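You operate a simulated robot arm through the tools that you are given. There is no shell and no other tool.

You run a simulated two-armed robot. Do the job below in one go: nothing can be reset, and whatever is moved stays where it is left.

TASK
Pour about 200 ml of cleaner into the jug and stand the paddle in it to soak.
Fine: bottle back on the bench; put the lid back on the pail of red paste that the paddle came out of. Set down upright: cleaner bottle.

It is judged by the outcome, as a careful person would: the job done as asked, and still so three seconds after it is handed in. It fails if anything else is knocked over, pushed out of place, dropped, spilled or broken. Lids that push on must go on centred and level and be pressed home; caps that screw on are set level and turned clockwise until they are tight.

THE ROBOT
Two 7-joint arms with two-finger parallel grippers on one trunk that stands fixed in place. Base frame: the origin is at the foot of the trunk, x ahead of it, y to its left, z up. Lengths are in mm, angles in degrees, forces in N, time in s.
The left shoulder is at [80, 131, 947], the right one opposite. With the tool pointing down near the work surface each hand reaches from about 400 to 860 mm from the base axis, measured 20 degrees to its own side. Payload 1.57 kg a hand.
The TCP of each hand is the grasp point between the finger pads, 30 mm short of the fingertips. In the tool frame z runs along the fingers and y along their closing line. Largest opening 110 mm; finger width 24, thickness 12; the body of the gripper, 48 by 112 mm, starts 78 mm behind the TCP.
Orientation is that of the tool frame in the base frame, as a unit quaternion [w, x, y, z]. With the fingers straight down and closing along the base's y, the tool's x points along the base's -x, its y along +y and its z along -z.

THE INTERFACE
- The arms move only by the tool nudge_tool. It takes "left_motion", "right_motion" or both (then of equal length, played together; a hand with none holds still); each is a list of rows, each an object of numbers (a shift or turn left out is 0, a gripper value left out holds the last): "tx", "ty", "tz": the shift along the base's x, y, z in units of 200 mm (1.0 is 200 mm); "rx", "ry", "rz": the turn, a rotation vector about the base's x, y, z in units of 45 degrees (1.0 is 45 degrees); "hand": the finger opening in mm, from 0 to 110. In form: [{"tx": .., "ty": .., "tz": .., "rx": .., "ry": .., "rz": .., "hand": ..}, ...]. A call has 1 to 20 rows; each row is the pose to reach, as a shift and turn from the pose commanded when the call began. A call with a number of a shift or a turn outside -1 to 1 is refused whole. Each row takes 0.2 s and may step no farther than 50 mm and 8.6 degrees from the row before; otherwise, or with a gripper value out of range, the whole call is refused. Where a pose cannot be reached the arm comes as near as it can. A force on the tool above 40 N (or 10 N above the force at the start of the call, whichever is more), or a blocked arm, ends the call early, and 0.2 s more pass. Each finger travels about 108 mm/s and halts on what it meets, pressing with about 40 N; the grip force reading is that of the motor and also rises with nothing between the fingers. The clock runs only during rows and for 0.2 s after the last one: add rows that repeat a pose to give the fingers time. The reply holds the time, the measured pose of the TCP, the force on the tool along the base axes, the opening and the grip force, in the units named above and with some noise, with the torque about the TCP (base axes, N m) and any sound that the robot's microphone picked up, and new pictures: "views" is both (left out), scene, wrist or none (wrist: the cameras of the hands that moved).
- Cameras (640 x 400 px; columns grow to the right, rows downward): "scene" is now at [-48.1, 1.9, 1448.7]; the picture's right is [0.03, -1.00, 0.00], its down [-0.27, -0.01, -0.96] and it looks along [0.96, 0.03, -0.27] (base axes); focal length 270 px, centre (320, 200). "left" rides on the left gripper at [70, -16, -141] in its tool frame; the picture's right is [0.23, 0.97, 0.00], its down [-0.86, 0.20, -0.48] and it looks along [-0.47, 0.11, 0.88] (tool axes); focal length 222 px, centre (320, 200). "right" rides on the right gripper at [70, 16, -141] in its tool frame; the picture's right is [-0.23, 0.97, 0.00], its down [-0.85, -0.20, -0.48] and it looks along [-0.47, -0.11, 0.88] (tool axes); focal length 222 px, centre (320, 200). There is no depth. A picture from a camera that has moved, and an enlarged one, comes with that camera's place and axes in the base frame and with its lens.
- pan_tilt(pan, tilt): turns the head with the scene camera to pan (to the left, within 109 degrees either way) and tilt (down, from -29 to 69), counted from straight ahead of the robot. It gives what a move gives, and a new picture of the scene camera.
- zoom(camera, box): a new picture of the part [left, top, right, bottom] of that camera's present view, enlarged. It takes no simulated time.
- sign_off(): hands the job in; it is judged then, once.

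Nothing tells you positions but the pictures and the camera data. Unless the task says otherwise, let go and move clear before handing in.

The tools are called by a JSON object that holds its "method" and its "body". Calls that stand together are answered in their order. nudge_tool: Moves the arms, as the interface text tells. Its arguments: {"type":"object","properties":{"left_motion":{"type":"array"},"right_motion":{"type":"array"},"views":{"type":"string","enum":["both","scene","wrist","none"]}},"required":[]} The other tools are called the same way: pan_tilt (pan, tilt) turns the head that bears the scene camera; zoom (camera, box) takes an enlarged picture of a part of a camera's view; sign_off () hands the job in.

At the start:

```text
t: 0.0
left_tool_pos: [434.3, 271.0, 1325.9]
left_tool_rot: [0.0, 0.0, 1.0, 0.0]
left_contact_force: [-0.3, -0.5, 0.0]
left_torque: [0.0, 0.01, 0.0]
left_width: 109.7
left_grip_force: 0.1
right_tool_pos: [425.7, -75.4, 1392.5]
right_tool_rot: [0.001, 0.0, 1.0, 0.0]
right_contact_force: [0.1, -0.7, 0.1]
right_torque: [0.01, -0.01, 0.02]
right_width: 110.0
right_grip_force: 0.1
head pan, tilt: [2.0, 15.5]
```

scene: 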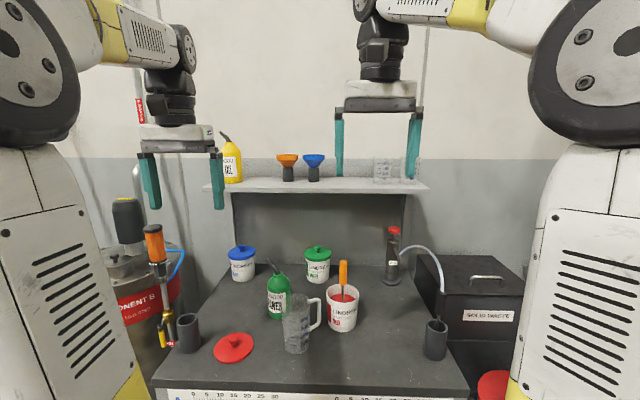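
right: 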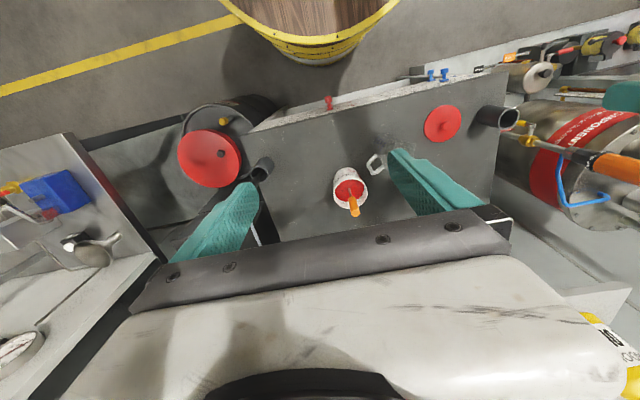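
left: 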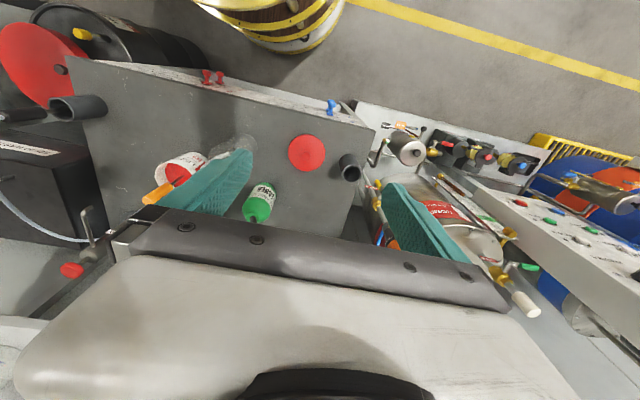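

I see a bench with a jug, a green cleaner bottle, a pail of red paste with an orange-handled paddle, and a red lid lying on the bench. I'll look closer before moving anything.

{"method": "zoom", "body": {"camera": "scene", "box": [220, 240, 380, 370]}}

{"method": "zoom", "body": {"camera": "scene", "box": [150, 220, 470, 400]}}

{"method": "zoom", "body": {"camera": "scene", "box": [200, 120, 440, 260]}}

{"method": "pan_tilt", "body": {"pan": 2, "tilt": 40}}

```text
3.08 times, centred on (300, 305) of scene
camera zoom: at [-48.1, 1.9, 1448.7], right [0.03, -1.0, 0.0], down [-0.27, -0.01, -0.96], along [0.96, 0.03, -0.27], focal length 829 px, centre (382, -123)
```

zoom: 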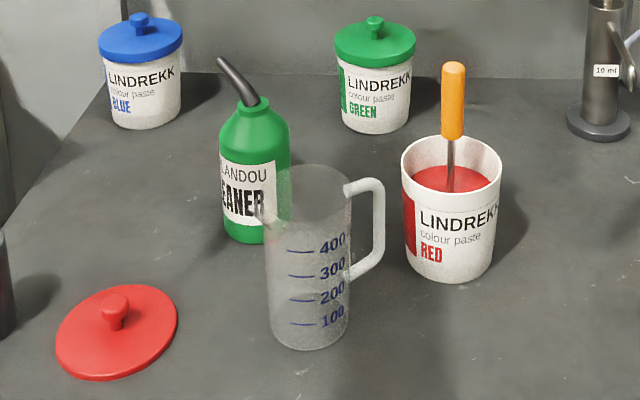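

```text
2.00 times, centred on (310, 310) of scene
camera zoom: at [-48.1, 1.9, 1448.7], right [0.03, -1.0, 0.0], down [-0.27, -0.01, -0.96], along [0.96, 0.03, -0.27], focal length 539 px, centre (340, -20)
```

zoom: 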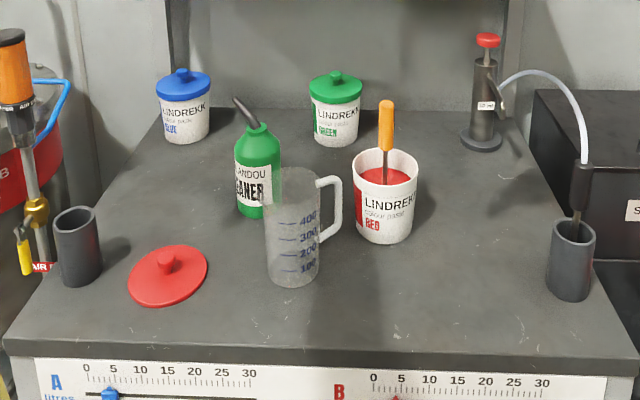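

```text
2.67 times, centred on (320, 190) of scene
camera zoom: at [-48.1, 1.9, 1448.7], right [0.03, -1.0, 0.0], down [-0.27, -0.01, -0.96], along [0.96, 0.03, -0.27], focal length 719 px, centre (320, 227)
```

zoom: 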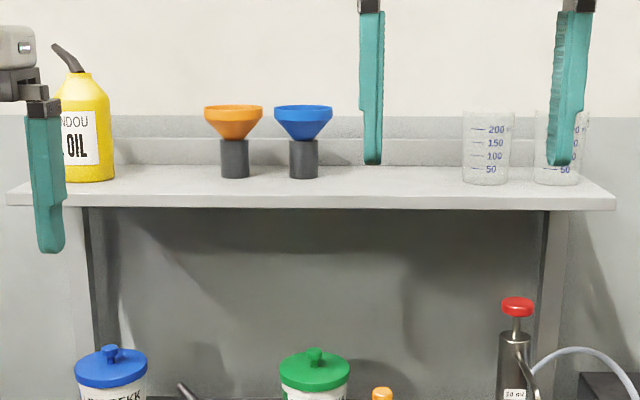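

```text
t: 0.9
left_tool_pos: [435.1, 270.0, 1324.6]
left_tool_rot: [0.0, 0.0, 1.0, 0.0]
left_contact_force: [0.1, -1.2, 0.4]
left_torque: [-0.01, 0.0, 0.0]
left_width: 110.0
left_grip_force: 0.1
right_tool_pos: [425.8, -77.0, 1390.8]
right_tool_rot: [-0.001, 0.0, 1.0, -0.001]
right_contact_force: [-0.9, 0.6, 1.0]
right_torque: [0.01, 0.02, -0.02]
right_width: 110.3
right_grip_force: 0.1
head pan, tilt: [2.0, 40.0]
```

scene: 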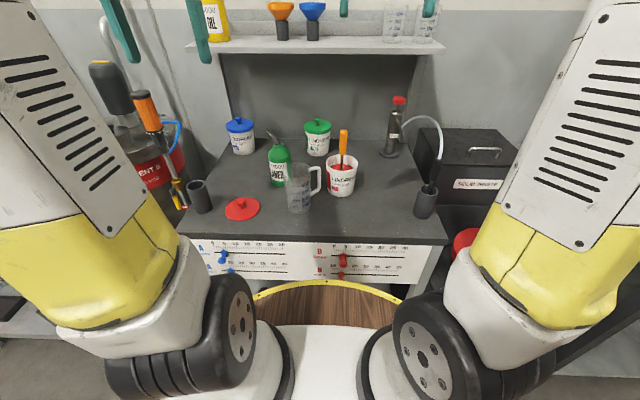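

The bench top looks to be at about z≈845, with the jug near (573, 92), bottle near (700, 163), pail near (655, -42) and lid near (556, 262). I'll check the spout direction and details with enlarged wrist views.

{"method": "zoom", "body": {"camera": "left", "box": [120, 110, 360, 240]}}

{"method": "zoom", "body": {"camera": "right", "box": [300, 80, 480, 230]}}

{"method": "zoom", "body": {"camera": "scene", "box": [220, 110, 380, 230]}}

{"method": "zoom", "body": {"camera": "scene", "box": [260, 120, 360, 220]}}

```text
2.67 times, centred on (240, 175) of left
camera zoom: at [364.5, 255.2, 1466.0], right [-0.23, 0.97, 0.0], down [0.86, 0.2, 0.48], along [0.47, 0.11, -0.88], focal length 592 px, centre (533, 267)
```

zoom: 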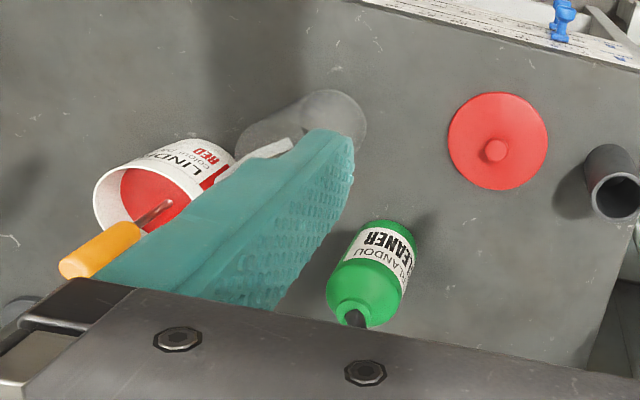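

```text
2.67 times, centred on (390, 155) of right
camera zoom: at [357.6, -58.8, 1532.6], right [0.23, 0.97, 0.0], down [0.85, -0.2, 0.48], along [0.47, -0.11, -0.88], focal length 592 px, centre (133, 320)
```

zoom: 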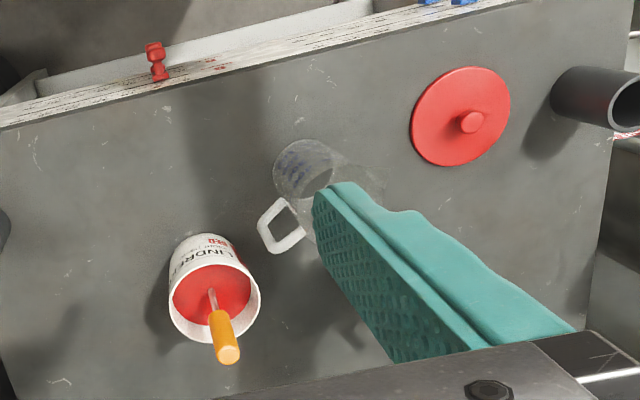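

```text
3.33 times, centred on (300, 170) of scene
camera zoom: at [-56.5, 1.6, 1410.0], right [0.03, -1.0, 0.0], down [-0.64, -0.02, -0.77], along [0.77, 0.03, -0.64], focal length 898 px, centre (387, 300)
```

zoom: 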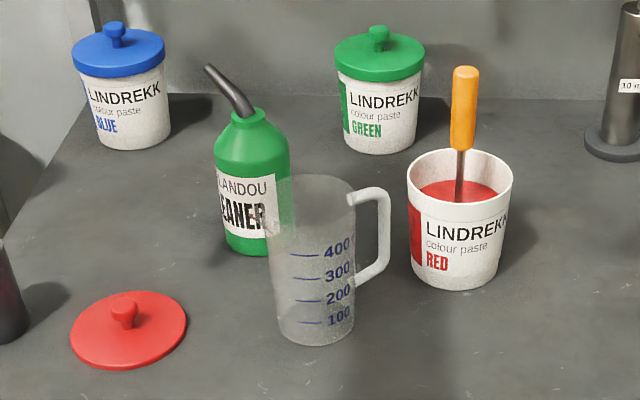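

```text
4.00 times, centred on (310, 170) of scene
camera zoom: at [-56.5, 1.6, 1410.0], right [0.03, -1.0, 0.0], down [-0.64, -0.02, -0.77], along [0.77, 0.03, -0.64], focal length 1078 px, centre (360, 320)
```

zoom: 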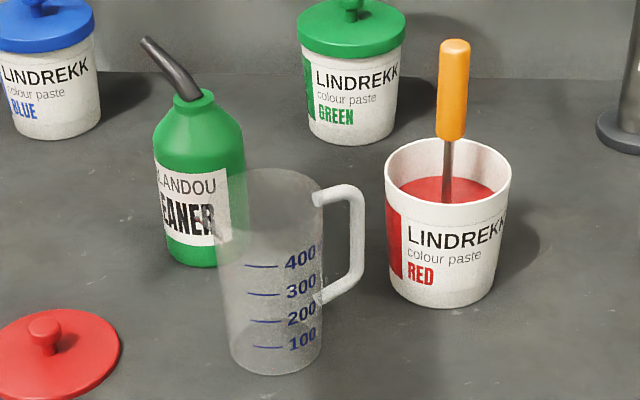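

I've located things: the lid is near (553, 262), knob top z≈882; the pail is near (669, -42), rim z≈952; the paddle handle top is near (663, -40, 1065); the bottle is near (715, 166) with its spout pointing roughly +y. First I'll swing the right hand clear and pitch the left hand forward, testing a pouring posture in free air.

{"method": "nudge_tool", "body": {"left_motion": [{"tx": 0.055, "ty": -0.034, "tz": -0.146, "ry": -0.167}, {"tx": 0.11, "ty": -0.068, "tz": -0.292, "ry": -0.333}, {"tx": 0.165, "ty": -0.102, "tz": -0.438, "ry": -0.5}, {"tx": 0.22, "ty": -0.137, "tz": -0.583, "ry": -0.667}, {"tx": 0.275, "ty": -0.171, "tz": -0.729, "ry": -0.833}, {"tx": 0.33, "ty": -0.205, "tz": -0.875, "ry": -1.0}, {"tx": 0.33, "ty": -0.205, "tz": -0.875, "ry": -1.0}], "right_motion": [{"ty": -0.2}, {"ty": -0.4}, {"ty": -0.6}, {"ty": -0.8}, {"ty": -1.0}, {"ty": -1.0}, {"ty": -1.0}], "views": "both"}}

```text
t: 2.5
left_tool_pos: [500.4, 230.3, 1150.1]
left_tool_rot: [0.382, 0.0, 0.924, 0.0]
left_contact_force: [0.4, 0.0, 0.4]
left_torque: [-0.01, -0.01, -0.02]
left_width: 109.9
left_grip_force: 0.0
right_tool_pos: [428.1, -277.0, 1392.4]
right_tool_rot: [0.0, -0.001, 1.0, 0.001]
right_contact_force: [-0.5, -0.4, -0.6]
right_torque: [0.03, 0.03, 0.01]
right_width: 110.0
right_grip_force: 0.1
head pan, tilt: [2.0, 40.0]
camera right: at [358.3, -260.0, 1533.3], right [0.23, 0.97, 0.0], down [0.85, -0.2, 0.48], along [0.47, -0.11, -0.88], focal length 222 px, centre (320, 200)
camera left: at [351.2, 214.0, 1200.5], right [-0.16, 0.97, -0.16], down [0.27, 0.2, 0.94], along [0.95, 0.11, -0.29], focal length 222 px, centre (320, 200)
```

scene: 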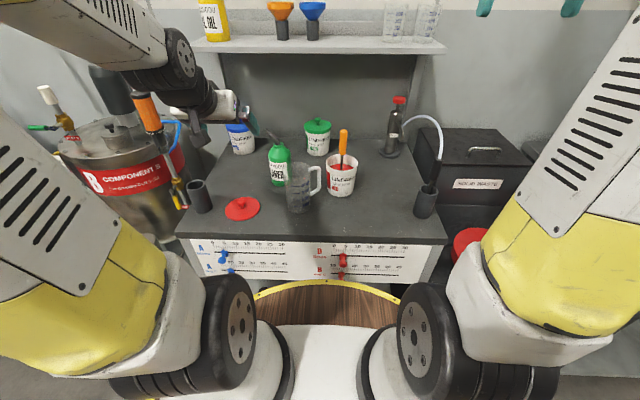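
right: 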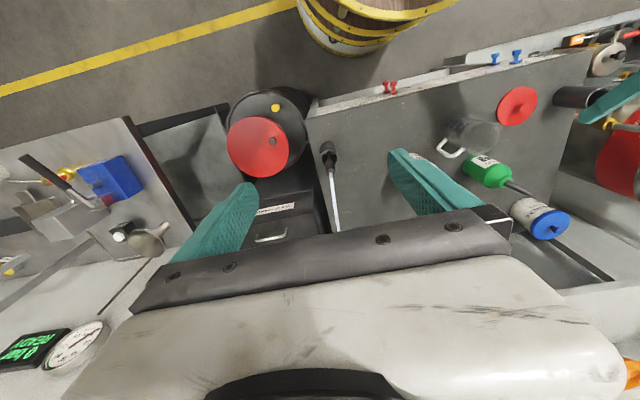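
left: 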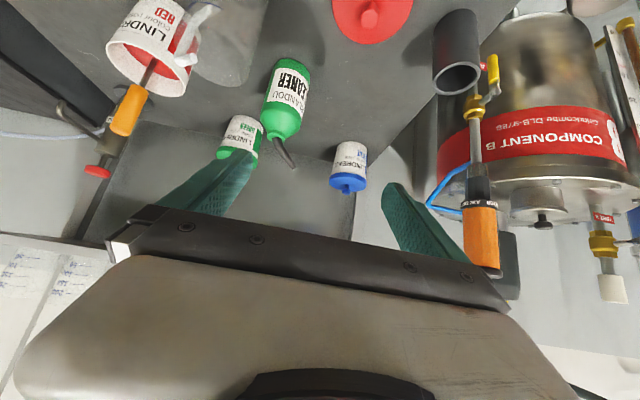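

The left hand followed the pitch well. In this view the spout leans to +y. Let me zoom to measure the bottle and the spout direction more accurately.

{"method": "zoom", "body": {"camera": "left", "box": [230, 40, 350, 190]}}

{"method": "zoom", "body": {"camera": "right", "box": [420, 80, 600, 250]}}

{"method": "zoom", "body": {"camera": "scene", "box": [225, 120, 345, 220]}}

```text
2.67 times, centred on (290, 115) of left
camera zoom: at [351.2, 214.0, 1200.5], right [-0.16, 0.97, -0.16], down [0.27, 0.2, 0.94], along [0.95, 0.11, -0.29], focal length 592 px, centre (400, 427)
```

zoom: 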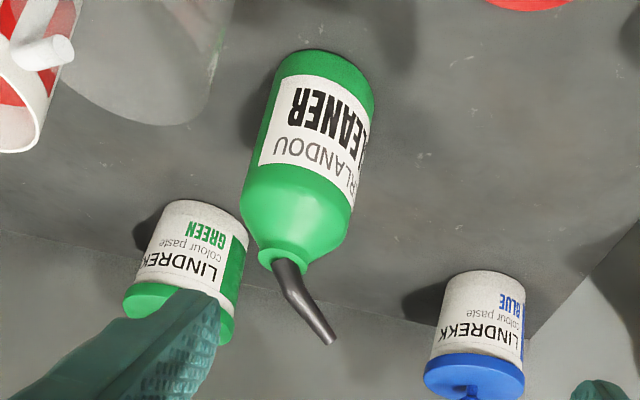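

```text
2.35 times, centred on (510, 165) of right
camera zoom: at [358.3, -260.0, 1533.3], right [0.23, 0.97, 0.0], down [0.85, -0.2, 0.48], along [0.47, -0.11, -0.88], focal length 523 px, centre (-127, 282)
```

zoom: 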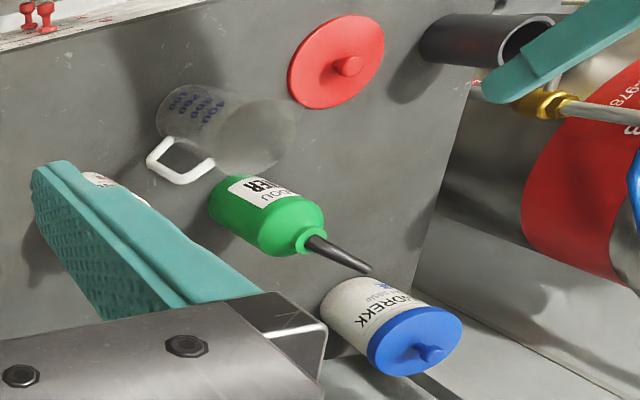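

```text
4.00 times, centred on (285, 170) of scene
camera zoom: at [-56.5, 1.5, 1410.0], right [0.03, -1.0, 0.0], down [-0.64, -0.02, -0.77], along [0.77, 0.03, -0.64], focal length 1078 px, centre (460, 320)
```

zoom: 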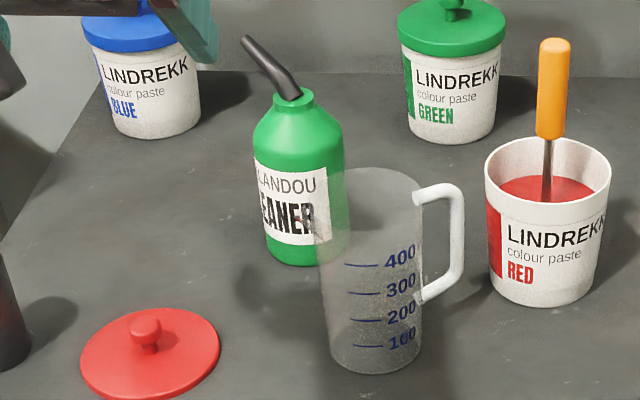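

The spout tip is at about (744, 200, 1027) and the collar at (710, 162, 995), so the spout points diagonally forward-left (azimuth ≈48°). I'll grasp from the back-left (azimuth ≈-42°) and roll to pour. First I'm testing that wrist roll with an empty hand in free air.

{"method": "nudge_tool", "body": {"left_motion": [{"tx": 0.0375, "ty": -0.166, "ry": -0.074}, {"tx": 0.075, "ty": -0.333, "ry": -0.148}, {"tx": 0.1125, "ty": -0.5, "ry": -0.222}, {"tx": 0.15, "ty": -0.666, "ry": -0.296}, {"tx": 0.1875, "ty": -0.833, "ry": -0.37}, {"tx": 0.225, "ty": -1.0, "ry": -0.444}, {"tx": 0.225, "ty": -1.0, "ry": -0.444}], "views": "none"}}

{"method": "nudge_tool", "body": {"left_motion": [{"ty": -0.05, "rz": -0.148}, {"ty": -0.1, "rz": -0.296}, {"ty": -0.15, "rz": -0.444}, {"ty": -0.15, "rz": -0.444}], "views": "none"}}

{"method": "nudge_tool", "body": {"left_motion": [{"rx": -0.157, "ry": 0.057}, {"rx": -0.313, "ry": 0.114}, {"rx": -0.47, "ry": 0.171}, {"rx": -0.627, "ry": 0.228}, {"rx": -0.783, "ry": 0.285}, {"rx": -0.94, "ry": 0.342}, {"rx": -0.94, "ry": 0.342}], "views": "none"}}

{"method": "nudge_tool", "body": {"left_motion": [{"rx": -0.157, "ry": 0.057}, {"rx": -0.313, "ry": 0.114}, {"rx": -0.47, "ry": 0.171}, {"rx": -0.627, "ry": 0.228}, {"rx": -0.783, "ry": 0.285}, {"rx": -0.94, "ry": 0.342}, {"rx": -0.94, "ry": 0.342}], "views": "scene"}}

```text
t: 4.1
left_tool_pos: [543.7, 29.0, 1149.5]
left_tool_rot: [0.538, -0.001, 0.843, 0.0]
left_contact_force: [-0.1, 0.7, -0.1]
left_torque: [-0.02, 0.03, -0.03]
left_width: 109.9
left_grip_force: 0.0
right_tool_pos: [428.5, -277.1, 1392.9]
right_tool_rot: [0.001, 0.0, 1.0, 0.0]
right_contact_force: [-0.2, 0.3, -0.7]
right_torque: [0.0, -0.02, 0.0]
right_width: 110.2
right_grip_force: 0.1
head pan, tilt: [2.0, 40.0]
```

```text
t: 5.1
left_tool_pos: [545.5, -0.8, 1151.3]
left_tool_rot: [0.529, 0.148, 0.83, -0.094]
left_contact_force: [0.4, 0.7, 0.0]
left_torque: [0.02, 0.03, 0.03]
left_width: 110.0
left_grip_force: 0.1
right_tool_pos: [426.3, -278.0, 1392.1]
right_tool_rot: [0.0, -0.001, 1.0, 0.001]
right_contact_force: [0.6, -0.2, -0.6]
right_torque: [0.03, 0.0, -0.01]
right_width: 109.8
right_grip_force: 0.1
head pan, tilt: [2.0, 40.0]
```

```text
t: 6.7
left_tool_pos: [545.2, 0.0, 1148.8]
left_tool_rot: [0.432, -0.068, 0.803, -0.405]
left_contact_force: [-1.2, 0.4, -0.2]
left_torque: [0.02, 0.02, 0.03]
left_width: 110.1
left_grip_force: 0.0
right_tool_pos: [427.1, -276.9, 1391.1]
right_tool_rot: [0.0, 0.0, 1.0, 0.001]
right_contact_force: [-0.1, -0.1, -0.3]
right_torque: [0.01, 0.01, -0.04]
right_width: 109.8
right_grip_force: 0.0
head pan, tilt: [2.0, 40.0]
```

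```text
t: 8.3
left_tool_pos: [545.4, -1.0, 1149.8]
left_tool_rot: [0.27, -0.271, 0.653, -0.653]
left_contact_force: [0.4, -0.4, -0.3]
left_torque: [0.0, 0.01, 0.0]
left_width: 110.3
left_grip_force: 0.0
right_tool_pos: [427.8, -276.9, 1392.0]
right_tool_rot: [0.0, 0.0, 1.0, 0.001]
right_contact_force: [0.6, 0.3, 0.2]
right_torque: [0.02, -0.01, 0.02]
right_width: 110.0
right_grip_force: 0.0
head pan, tilt: [2.0, 40.0]
```

scene: 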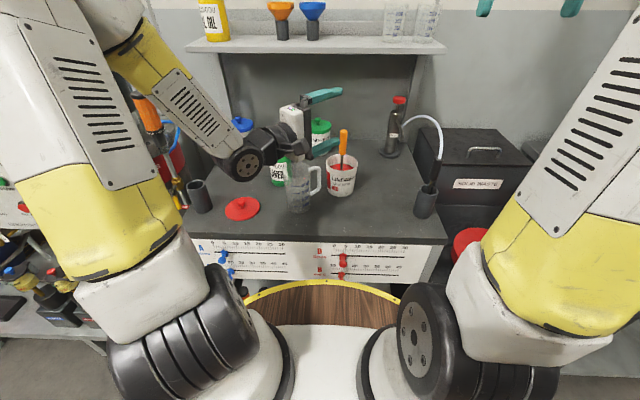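

The roll pose is reachable. I'll continue to ~115° and lower to pouring height (empty hand) to confirm reach and see whether the jug stays visible.

{"method": "nudge_tool", "body": {"left_motion": [{"tz": -0.1, "rx": -0.13, "ry": 0.047}, {"tz": -0.2, "rx": -0.26, "ry": 0.095}, {"tz": -0.3, "rx": -0.39, "ry": 0.142}, {"tz": -0.4, "rx": -0.522, "ry": 0.19}, {"tz": -0.4, "rx": -0.522, "ry": 0.19}], "views": "both"}}

```text
t: 9.5
left_tool_pos: [546.0, -0.3, 1070.3]
left_tool_rot: [-0.16, 0.368, -0.525, 0.751]
left_contact_force: [-0.4, 0.1, -0.2]
left_torque: [0.01, 0.02, 0.01]
left_width: 109.9
left_grip_force: 0.0
right_tool_pos: [427.1, -276.9, 1392.2]
right_tool_rot: [-0.001, 0.0, 1.0, 0.001]
right_contact_force: [0.4, 0.1, 0.1]
right_torque: [0.0, 0.02, 0.0]
right_width: 110.3
right_grip_force: 0.1
head pan, tilt: [2.0, 40.0]
camera left: at [398.3, 57.3, 1085.7], right [-0.3, -0.53, -0.79], down [0.21, 0.78, -0.6], along [0.93, -0.34, -0.12], focal length 222 px, centre (320, 200)
```

scene: 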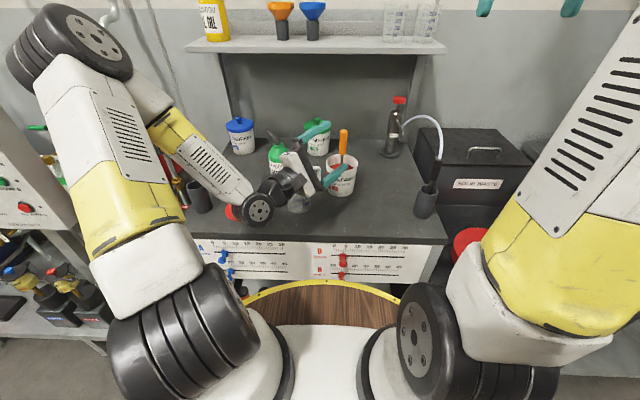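
left: 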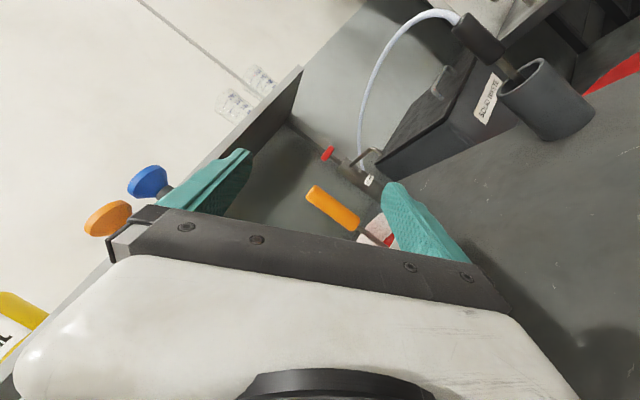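

The pose is fully reached. I'll check how much of the jug the scene camera still sees.

{"method": "zoom", "body": {"camera": "scene", "box": [230, 120, 370, 230]}}

```text
3.64 times, centred on (300, 175) of scene
camera zoom: at [-56.5, 1.6, 1410.0], right [0.03, -1.0, 0.0], down [-0.64, -0.02, -0.77], along [0.77, 0.03, -0.64], focal length 980 px, centre (393, 291)
```

zoom: 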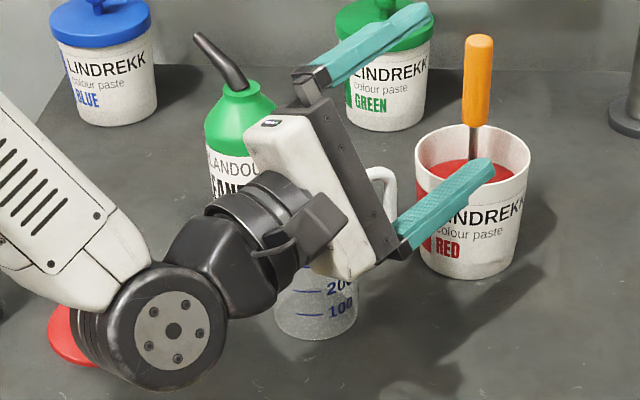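

The 100/200 marks remain visible in that pose. Now I unroll the hand and go to a pre-grasp behind-left of the bottle.

{"method": "nudge_tool", "body": {"left_motion": [{"tz": 0.1, "rx": 0.157, "ry": -0.057}, {"tz": 0.2, "rx": 0.313, "ry": -0.114}, {"tz": 0.3, "rx": 0.47, "ry": -0.171}, {"tz": 0.4, "rx": 0.627, "ry": -0.228}, {"tz": 0.4, "rx": 0.783, "ry": -0.285}, {"tz": 0.4, "rx": 0.94, "ry": -0.342}], "views": "none"}}

{"method": "nudge_tool", "body": {"left_motion": [{"rx": 0.157, "ry": -0.057}, {"rx": 0.313, "ry": -0.114}, {"rx": 0.47, "ry": -0.171}, {"rx": 0.627, "ry": -0.228}, {"rx": 0.783, "ry": -0.285}, {"rx": 0.94, "ry": -0.342}], "views": "none"}}

{"method": "nudge_tool", "body": {"left_motion": [{"rx": 0.13, "ry": -0.047}, {"rx": 0.26, "ry": -0.095}, {"rx": 0.39, "ry": -0.142}, {"rx": 0.522, "ry": -0.19}], "views": "none"}}

{"method": "nudge_tool", "body": {"left_motion": [{"tx": 0.015, "ty": 0.2, "rz": -0.098}, {"tx": 0.03, "ty": 0.4, "rz": -0.196}, {"tx": 0.045, "ty": 0.6, "rz": -0.293}, {"tx": 0.06, "ty": 0.8, "rz": -0.391}, {"tx": 0.075, "ty": 1.0, "rz": -0.489}, {"tx": 0.075, "ty": 1.0, "rz": -0.489}], "views": "none"}}

{"method": "nudge_tool", "body": {"left_motion": [{"tx": 0.053, "ty": 0.035, "tz": -0.15}, {"tx": 0.106, "ty": 0.07, "tz": -0.3}, {"tx": 0.159, "ty": 0.105, "tz": -0.45}, {"tx": 0.211, "ty": 0.14, "tz": -0.6}, {"tx": 0.264, "ty": 0.174, "tz": -0.75}, {"tx": 0.317, "ty": 0.209, "tz": -0.9}, {"tx": 0.317, "ty": 0.209, "tz": -0.9}], "views": "both"}}

```text
t: 10.9
left_tool_pos: [545.6, -0.7, 1150.9]
left_tool_rot: [0.35, -0.184, 0.734, -0.552]
left_contact_force: [0.5, -0.1, -0.2]
left_torque: [-0.02, 0.0, -0.03]
left_width: 109.9
left_grip_force: 0.1
right_tool_pos: [427.1, -277.1, 1392.3]
right_tool_rot: [0.0, 0.0, 1.0, 0.0]
right_contact_force: [0.0, 0.8, -0.5]
right_torque: [-0.06, 0.05, -0.01]
right_width: 109.9
right_grip_force: 0.0
head pan, tilt: [2.0, 40.0]
```

```text
t: 12.3
left_tool_pos: [546.3, 0.1, 1150.6]
left_tool_rot: [0.485, 0.029, 0.831, -0.269]
left_contact_force: [0.4, 0.5, -0.3]
left_torque: [-0.01, -0.01, -0.02]
left_width: 110.1
left_grip_force: 0.0
right_tool_pos: [428.0, -276.4, 1392.4]
right_tool_rot: [0.0, 0.0, 1.0, 0.0]
right_contact_force: [0.2, -0.3, -0.9]
right_torque: [-0.01, -0.03, 0.0]
right_width: 110.0
right_grip_force: 0.0
head pan, tilt: [2.0, 40.0]
```

```text
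t: 13.3
left_tool_pos: [545.5, 0.2, 1150.3]
left_tool_rot: [0.528, 0.147, 0.832, -0.092]
left_contact_force: [0.0, -0.5, 0.5]
left_torque: [0.01, 0.02, 0.01]
left_width: 110.0
left_grip_force: 0.1
right_tool_pos: [427.4, -276.9, 1392.0]
right_tool_rot: [0.0, 0.0, 1.0, 0.0]
right_contact_force: [0.6, -0.2, 0.6]
right_torque: [-0.02, -0.02, -0.02]
right_width: 109.9
right_grip_force: 0.1
head pan, tilt: [2.0, 40.0]
```

```text
t: 14.7
left_tool_pos: [560.5, 200.8, 1148.9]
left_tool_rot: [0.502, 0.302, 0.787, -0.193]
left_contact_force: [0.0, -0.3, -0.5]
left_torque: [0.02, -0.03, 0.0]
left_width: 110.0
left_grip_force: 0.1
right_tool_pos: [428.4, -277.4, 1392.5]
right_tool_rot: [-0.001, -0.001, 1.0, 0.0]
right_contact_force: [0.5, 0.1, -0.5]
right_torque: [0.0, -0.01, 0.01]
right_width: 110.0
right_grip_force: 0.0
head pan, tilt: [2.0, 40.0]
```

```text
t: 16.3
left_tool_pos: [623.6, 241.3, 970.4]
left_tool_rot: [0.502, 0.302, 0.788, -0.192]
left_contact_force: [-0.2, 0.1, -0.3]
left_torque: [0.0, 0.0, 0.0]
left_width: 109.9
left_grip_force: 0.0
right_tool_pos: [426.3, -276.8, 1392.7]
right_tool_rot: [0.001, 0.001, 1.0, 0.0]
right_contact_force: [0.5, 0.2, -0.2]
right_torque: [0.0, -0.01, 0.01]
right_width: 110.0
right_grip_force: 0.1
head pan, tilt: [2.0, 40.0]
camera left: at [495.9, 335.9, 965.8], right [0.58, 0.79, -0.21], down [0.08, 0.2, 0.98], along [0.81, -0.58, 0.05], focal length 222 px, centre (320, 200)
```

scene: 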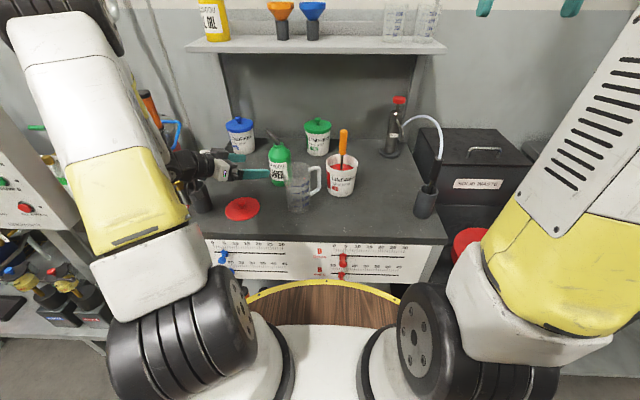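
left: 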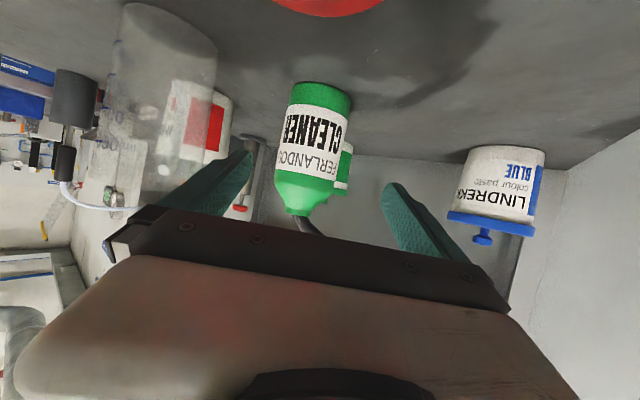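

The bottle sits between the fingers in the wrist view. I'll zoom to check lateral centring before advancing.

{"method": "zoom", "body": {"camera": "left", "box": [220, 60, 420, 240]}}

{"method": "zoom", "body": {"camera": "scene", "box": [190, 120, 350, 230]}}

```text
2.22 times, centred on (320, 150) of left
camera zoom: at [495.9, 335.9, 965.8], right [0.58, 0.79, -0.21], down [0.08, 0.2, 0.98], along [0.81, -0.58, 0.05], focal length 494 px, centre (320, 311)
```

zoom: 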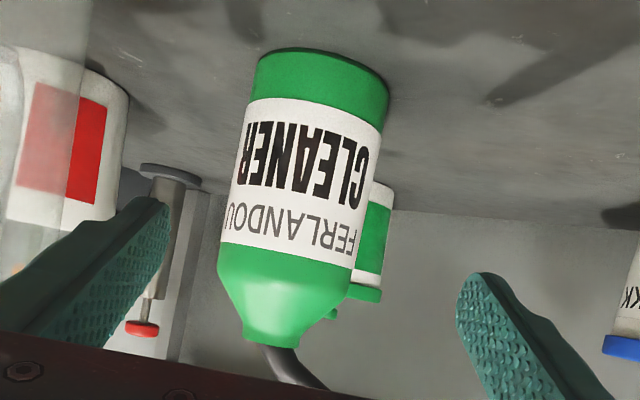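

```text
3.64 times, centred on (270, 175) of scene
camera zoom: at [-56.5, 1.6, 1410.0], right [0.03, -1.0, 0.0], down [-0.64, -0.02, -0.77], along [0.77, 0.03, -0.64], focal length 980 px, centre (502, 291)
```

zoom: 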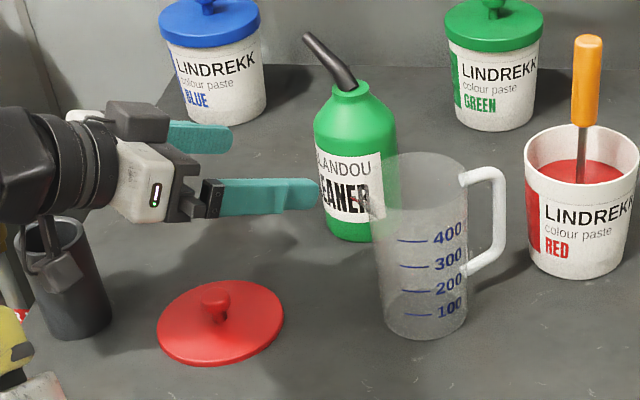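

The closer view refines the bottle axis to about (700, 160), roughly 10 mm to one side of my aim line. I'll correct laterally, then advance along the tool axis to straddle the bottle.

{"method": "nudge_tool", "body": {"left_motion": [{"tx": -0.032, "ty": -0.0355, "tz": 0.0}, {"tx": 0.037, "ty": -0.0973, "tz": -0.046}, {"tx": 0.106, "ty": -0.159, "tz": -0.092}, {"tx": 0.174, "ty": -0.221, "tz": -0.1375}, {"tx": 0.243, "ty": -0.283, "tz": -0.183}, {"tx": 0.312, "ty": -0.345, "tz": -0.229}, {"tx": 0.3805, "ty": -0.4065, "tz": -0.275}, {"tx": 0.3805, "ty": -0.4065, "tz": -0.275}], "views": "both"}}

{"method": "zoom", "body": {"camera": "scene", "box": [220, 120, 350, 220]}}

```text
t: 18.1
left_tool_pos: [698.6, 159.0, 914.1]
left_tool_rot: [0.501, 0.303, 0.788, -0.193]
left_contact_force: [0.6, 0.7, -0.2]
left_torque: [0.0, -0.01, -0.01]
left_width: 110.1
left_grip_force: 0.0
right_tool_pos: [427.4, -276.3, 1392.5]
right_tool_rot: [0.0, 0.0, 1.0, -0.001]
right_contact_force: [-0.4, 0.1, 0.5]
right_torque: [0.0, 0.0, 0.01]
right_width: 110.2
right_grip_force: 0.1
head pan, tilt: [2.0, 40.0]
camera left: at [571.4, 253.1, 910.0], right [0.58, 0.79, -0.21], down [0.08, 0.2, 0.98], along [0.81, -0.58, 0.05], focal length 222 px, centre (320, 200)
```

scene: 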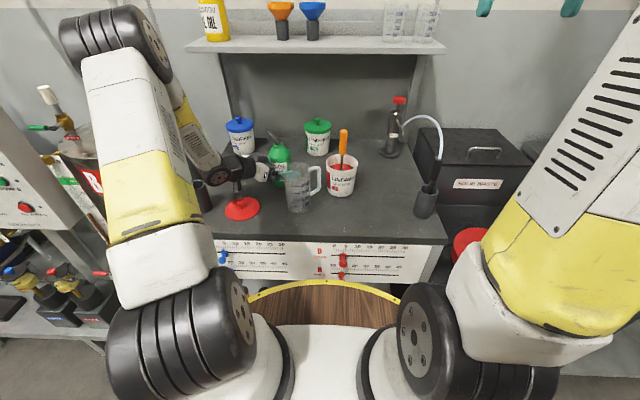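
left: 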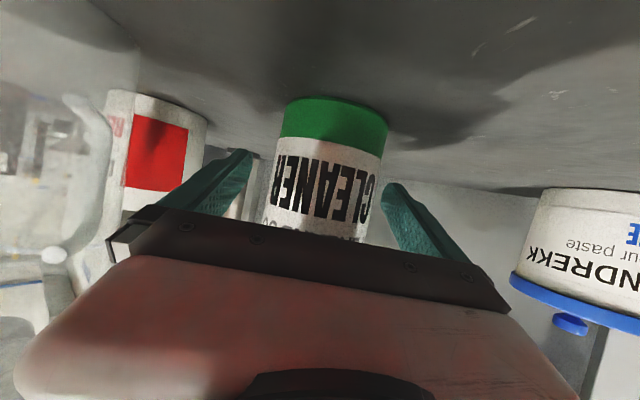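

```text
4.00 times, centred on (285, 170) of scene
camera zoom: at [-56.5, 1.6, 1410.0], right [0.03, -1.0, 0.0], down [-0.64, -0.02, -0.77], along [0.77, 0.03, -0.64], focal length 1078 px, centre (460, 320)
```

zoom: 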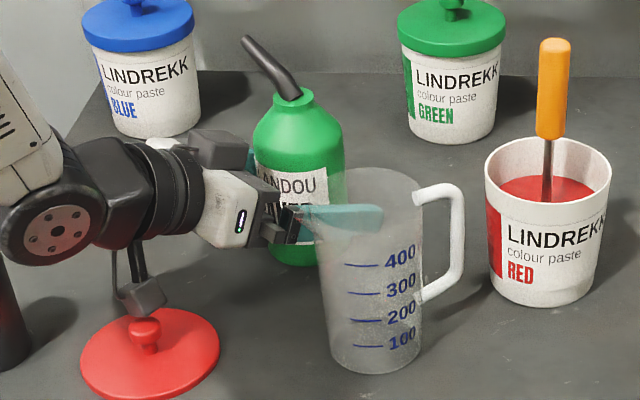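

The fingers straddle the bottle, centred to within a few mm. Closing the left hand.

{"method": "nudge_tool", "body": {"left_motion": [{"hand": 80}, {"hand": 60}, {"hand": 50}, {"hand": 50}, {"hand": 50}], "views": "wrist"}}

{"method": "zoom", "body": {"camera": "scene", "box": [220, 120, 350, 220]}}

```text
t: 19.3
left_tool_pos: [699.0, 160.1, 915.4]
left_tool_rot: [0.501, 0.302, 0.788, -0.192]
left_contact_force: [1.7, 1.2, 0.3]
left_torque: [0.04, -0.1, -0.03]
left_width: 70.6
left_grip_force: 39.7
right_tool_pos: [428.2, -277.9, 1391.8]
right_tool_rot: [-0.001, 0.0, 1.0, 0.001]
right_contact_force: [0.3, -0.1, -1.7]
right_torque: [-0.01, -0.04, -0.02]
right_width: 110.0
right_grip_force: 0.1
head pan, tilt: [2.0, 40.0]
camera left: at [571.3, 253.4, 910.1], right [0.58, 0.79, -0.21], down [0.08, 0.2, 0.98], along [0.81, -0.58, 0.05], focal length 222 px, centre (320, 200)
```

left: 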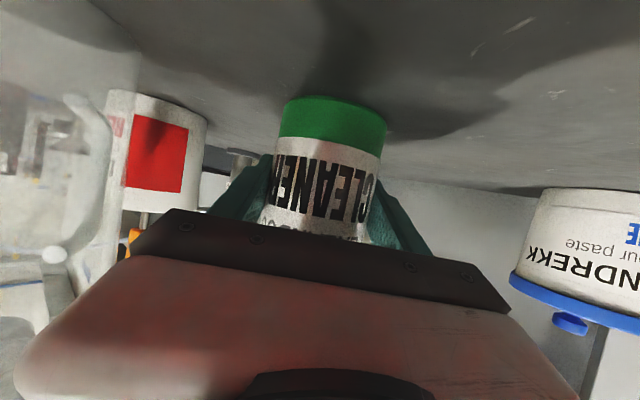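

```text
4.00 times, centred on (285, 170) of scene
camera zoom: at [-56.4, 1.6, 1410.0], right [0.03, -1.0, 0.0], down [-0.64, -0.02, -0.77], along [0.77, 0.03, -0.64], focal length 1078 px, centre (460, 320)
```

zoom: 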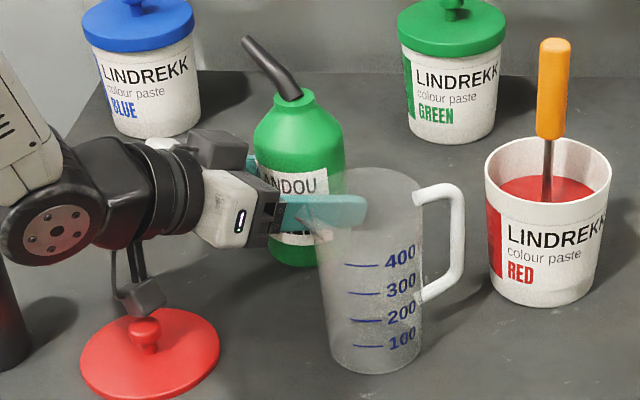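

Gripped at 70.6 mm diameter. Lifting straight up slowly and reading the weight.

{"method": "nudge_tool", "body": {"left_motion": [{"tz": 0.02}, {"tz": 0.06}, {"tz": 0.12}, {"tz": 0.2}, {"tz": 0.3}, {"tz": 0.4}, {"tz": 0.5}, {"tz": 0.6}, {"tz": 0.6}, {"tz": 0.6}], "views": "both"}}

{"method": "nudge_tool", "body": {"left_motion": [{"tz": 0.0}, {"tz": 0.0}], "views": "none"}}

{"method": "nudge_tool", "body": {"left_motion": [{"tz": 0.0}, {"tz": 0.0}], "views": "none"}}

{"method": "zoom", "body": {"camera": "scene", "box": [200, 80, 380, 220]}}

```text
t: 21.5
left_tool_pos: [699.5, 161.3, 1034.9]
left_tool_rot: [0.502, 0.301, 0.787, -0.192]
left_contact_force: [-0.4, -0.2, -4.2]
left_torque: [0.0, -0.03, -0.03]
left_width: 70.6
left_grip_force: 39.2
right_tool_pos: [427.8, -278.2, 1392.0]
right_tool_rot: [0.0, 0.0, 1.0, 0.0]
right_contact_force: [-0.1, 0.5, 0.4]
right_torque: [0.02, -0.03, 0.02]
right_width: 110.0
right_grip_force: 0.1
head pan, tilt: [2.0, 40.0]
camera left: at [571.1, 254.8, 1031.8], right [0.58, 0.79, -0.21], down [0.08, 0.2, 0.98], along [0.81, -0.58, 0.05], focal length 222 px, centre (320, 200)
```

scene: 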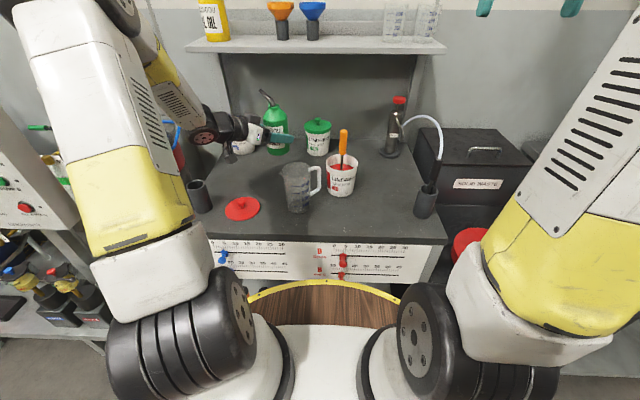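
left: 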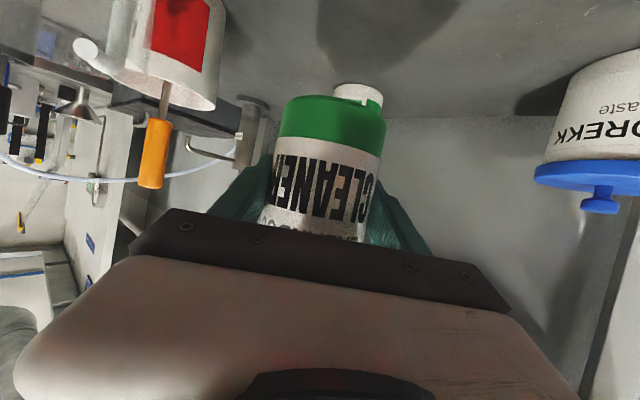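

```text
t: 22.1
left_tool_pos: [698.1, 160.9, 1034.5]
left_tool_rot: [0.502, 0.302, 0.787, -0.192]
left_contact_force: [-0.3, -0.6, -3.3]
left_torque: [-0.01, -0.01, 0.03]
left_width: 70.6
left_grip_force: 40.5
right_tool_pos: [426.8, -278.0, 1392.9]
right_tool_rot: [0.0, 0.0, 1.0, 0.0]
right_contact_force: [-0.1, -0.6, -0.5]
right_torque: [-0.02, 0.03, 0.0]
right_width: 110.0
right_grip_force: 0.2
head pan, tilt: [2.0, 40.0]
```

```text
t: 22.7
left_tool_pos: [698.6, 160.8, 1035.3]
left_tool_rot: [0.502, 0.301, 0.788, -0.192]
left_contact_force: [0.2, 0.2, -4.6]
left_torque: [0.01, -0.03, 0.01]
left_width: 70.7
left_grip_force: 40.3
right_tool_pos: [427.4, -278.5, 1391.9]
right_tool_rot: [0.0, 0.0, 1.0, 0.0]
right_contact_force: [-0.2, -0.1, 0.1]
right_torque: [0.0, 0.0, 0.0]
right_width: 110.0
right_grip_force: 0.1
head pan, tilt: [2.0, 40.0]
```

```text
2.86 times, centred on (290, 150) of scene
camera zoom: at [-56.3, 1.6, 1410.0], right [0.03, -1.0, 0.0], down [-0.64, -0.02, -0.77], along [0.77, 0.03, -0.64], focal length 770 px, centre (406, 343)
```

zoom: 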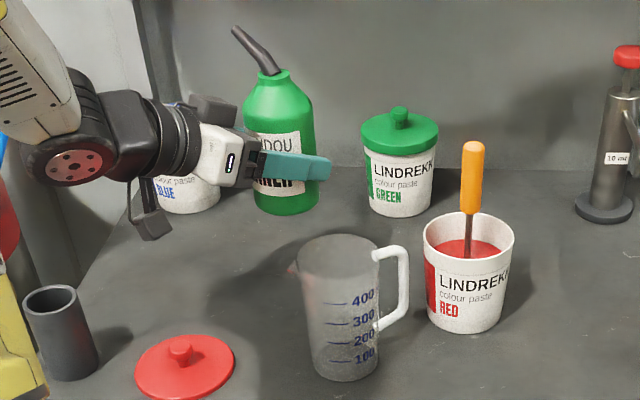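

The bottle weighs about 4.0 N and is upright; the bench seems nearer z≈857, the jug near (573, 88) with rim ≈988 and handle pointing about azimuth -69°. The spout tip sits ≈51 mm out and 117 mm above the TCP. Next I carry the bottle, upright and high, to the near-right side of the jug.

{"method": "nudge_tool", "body": {"left_motion": [{"tz": 0.15}, {"tz": 0.3}, {"tz": 0.375}, {"tx": -0.12, "ty": -0.112, "tz": 0.375, "rz": 0.028}, {"tx": -0.241, "ty": -0.225, "tz": 0.375, "rz": 0.055}, {"tx": -0.362, "ty": -0.337, "tz": 0.375, "rz": 0.083}, {"tx": -0.482, "ty": -0.45, "tz": 0.375, "rz": 0.111}, {"tx": -0.603, "ty": -0.562, "tz": 0.375, "rz": 0.139}, {"tx": -0.724, "ty": -0.675, "tz": 0.375, "rz": 0.167}, {"tx": -0.844, "ty": -0.787, "tz": 0.375, "rz": 0.194}, {"tx": -0.965, "ty": -0.9, "tz": 0.375, "rz": 0.222}, {"tx": -0.965, "ty": -0.9, "tz": 0.375, "rz": 0.222}, {"tx": -0.965, "ty": -0.9, "tz": 0.375, "rz": 0.222}], "views": "both"}}

{"method": "zoom", "body": {"camera": "scene", "box": [220, 80, 400, 230]}}

```text
t: 25.5
left_tool_pos: [519.5, -23.9, 1116.3]
left_tool_rot: [0.516, 0.232, 0.811, -0.148]
left_contact_force: [-0.1, -0.2, -4.1]
left_torque: [0.01, 0.01, -0.01]
left_width: 70.5
left_grip_force: 40.2
left hand out of reach, approached as far as the arm can: row 11, 12, 13
right_tool_pos: [427.2, -277.3, 1393.2]
right_tool_rot: [0.0, 0.0, 1.0, 0.001]
right_contact_force: [-0.3, 0.7, 0.4]
right_torque: [0.0, 0.01, -0.04]
right_width: 110.1
right_grip_force: 0.1
head pan, tilt: [2.0, 40.0]
camera left: at [377.7, 46.2, 1112.6], right [0.43, 0.88, -0.21], down [0.05, 0.21, 0.98], along [0.9, -0.43, 0.05], focal length 222 px, centre (320, 200)
```

scene: 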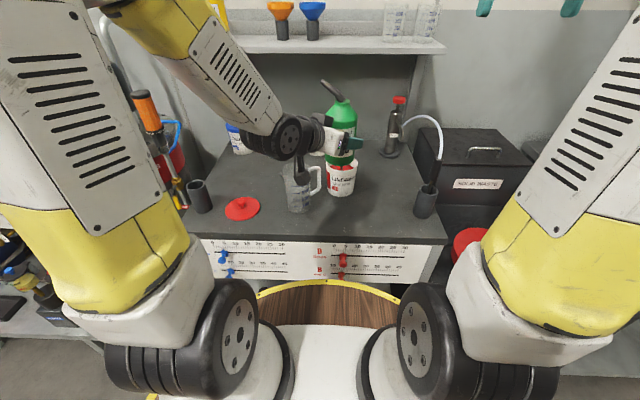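
left: 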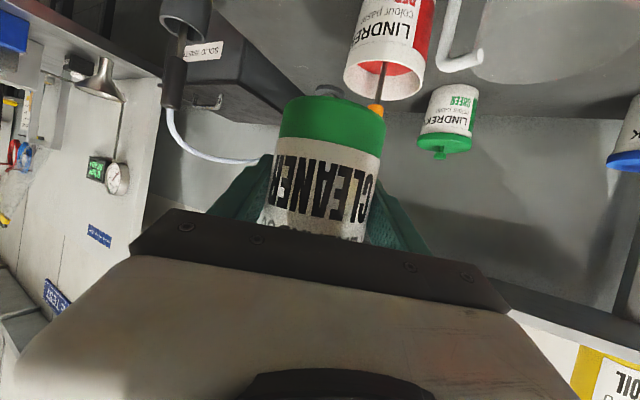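

```text
2.67 times, centred on (310, 155) of scene
camera zoom: at [-56.5, 1.5, 1410.0], right [0.03, -1.0, 0.0], down [-0.64, -0.02, -0.77], along [0.77, 0.03, -0.64], focal length 719 px, centre (347, 320)
```

zoom: 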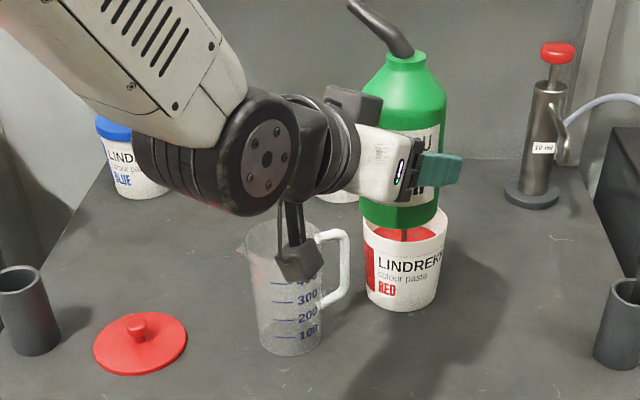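

The arm couldn't quite reach that close-in pose (stopped ~13 mm short). I'll use a pour direction closer to +y, with the bottle standing at about (550, -40), which my earlier empty-hand test suggests is reachable.

{"method": "nudge_tool", "body": {"left_motion": [{"tx": 0.055, "ty": -0.025, "rz": 0.122}, {"tx": 0.11, "ty": -0.05, "rz": 0.244}, {"tx": 0.165, "ty": -0.075, "rz": 0.367}, {"tx": 0.22, "ty": -0.1, "rz": 0.489}, {"tx": 0.22, "ty": -0.1, "rz": 0.489}, {"tx": 0.22, "ty": -0.1, "rz": 0.489}], "views": "scene"}}

{"method": "zoom", "body": {"camera": "scene", "box": [220, 80, 400, 230]}}

```text
t: 26.9
left_tool_pos: [564.3, -43.8, 1117.8]
left_tool_rot: [0.535, 0.074, 0.84, -0.047]
left_contact_force: [-0.4, -0.4, -4.5]
left_torque: [0.01, -0.04, -0.01]
left_width: 70.3
left_grip_force: 40.3
right_tool_pos: [428.2, -277.3, 1392.6]
right_tool_rot: [0.001, 0.0, 1.0, 0.0]
right_contact_force: [-0.3, -0.8, 0.0]
right_torque: [-0.03, 0.02, 0.02]
right_width: 110.0
right_grip_force: 0.0
head pan, tilt: [2.0, 40.0]
```

scene: 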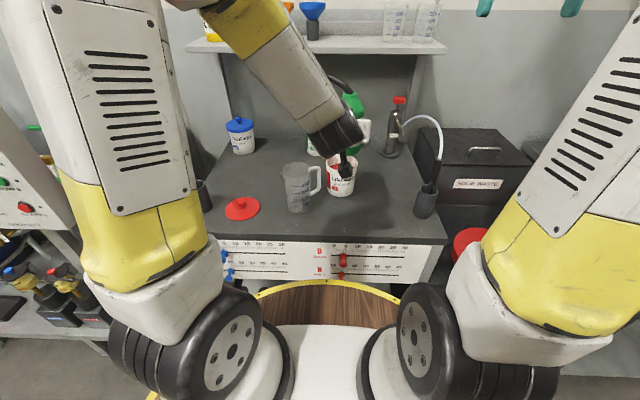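

```text
2.67 times, centred on (310, 155) of scene
camera zoom: at [-56.4, 1.5, 1410.0], right [0.03, -1.0, 0.0], down [-0.64, -0.02, -0.77], along [0.77, 0.03, -0.64], focal length 719 px, centre (347, 320)
```

zoom: 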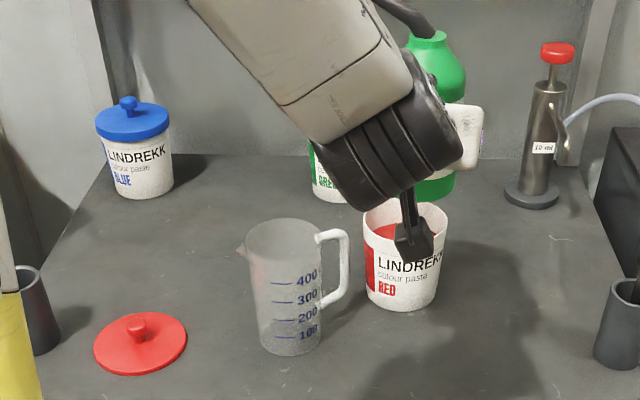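

The hand is now at (564, -44, 1118) with the spout aimed at azimuth ≈80°. I'll tilt to 45° at height, shifting so that the spout tip comes above the jug, then check alignment before any flow.

{"method": "nudge_tool", "body": {"left_motion": [{"tx": -0.011, "ty": 0.006, "tz": -0.015, "rx": -0.164, "ry": 0.029}, {"tx": -0.022, "ty": 0.012, "tz": -0.03, "rx": -0.328, "ry": 0.058}, {"tx": -0.033, "ty": 0.018, "tz": -0.045, "rx": -0.492, "ry": 0.087}, {"tx": -0.043, "ty": 0.023, "tz": -0.06, "rx": -0.657, "ry": 0.116}, {"tx": -0.054, "ty": 0.029, "tz": -0.075, "rx": -0.821, "ry": 0.145}, {"tx": -0.065, "ty": 0.035, "tz": -0.09, "rx": -0.985, "ry": 0.174}, {"tx": -0.065, "ty": 0.035, "tz": -0.09, "rx": -0.985, "ry": 0.174}], "views": "both"}}

{"method": "zoom", "body": {"camera": "scene", "box": [220, 80, 400, 230]}}

```text
t: 28.5
left_tool_pos: [551.8, -36.3, 1098.8]
left_tool_rot: [0.466, -0.138, 0.794, -0.365]
left_contact_force: [-0.5, -0.4, -4.9]
left_torque: [-0.03, 0.04, -0.01]
left_width: 70.3
left_grip_force: 40.1
right_tool_pos: [427.4, -277.1, 1392.5]
right_tool_rot: [0.0, 0.0, 1.0, 0.0]
right_contact_force: [0.5, -0.7, -0.7]
right_torque: [0.01, -0.02, -0.02]
right_width: 110.0
right_grip_force: 0.1
head pan, tilt: [2.0, 40.0]
camera left: at [393.6, -21.7, 1107.5], right [0.0, 0.55, -0.84], down [0.07, 0.83, 0.55], along [1.0, -0.06, -0.04], focal length 222 px, centre (320, 200)
```

scene: 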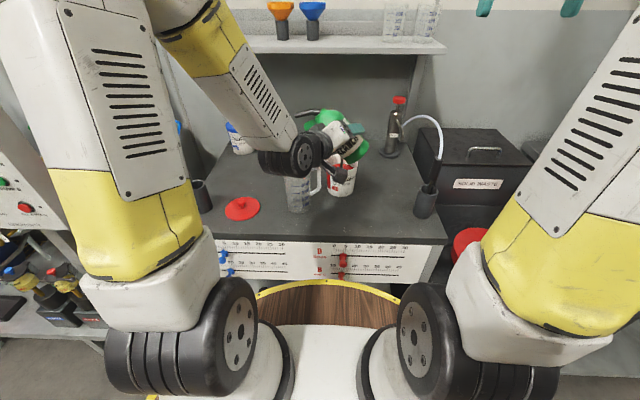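
left: 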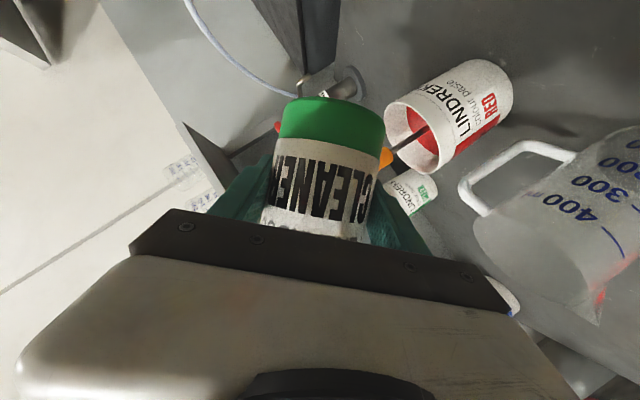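

```text
2.67 times, centred on (310, 155) of scene
camera zoom: at [-56.4, 1.5, 1410.0], right [0.03, -1.0, 0.0], down [-0.64, -0.02, -0.77], along [0.77, 0.03, -0.64], focal length 719 px, centre (347, 320)
```

zoom: 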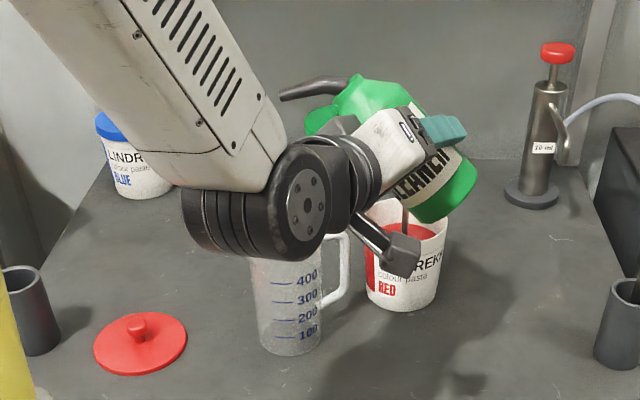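

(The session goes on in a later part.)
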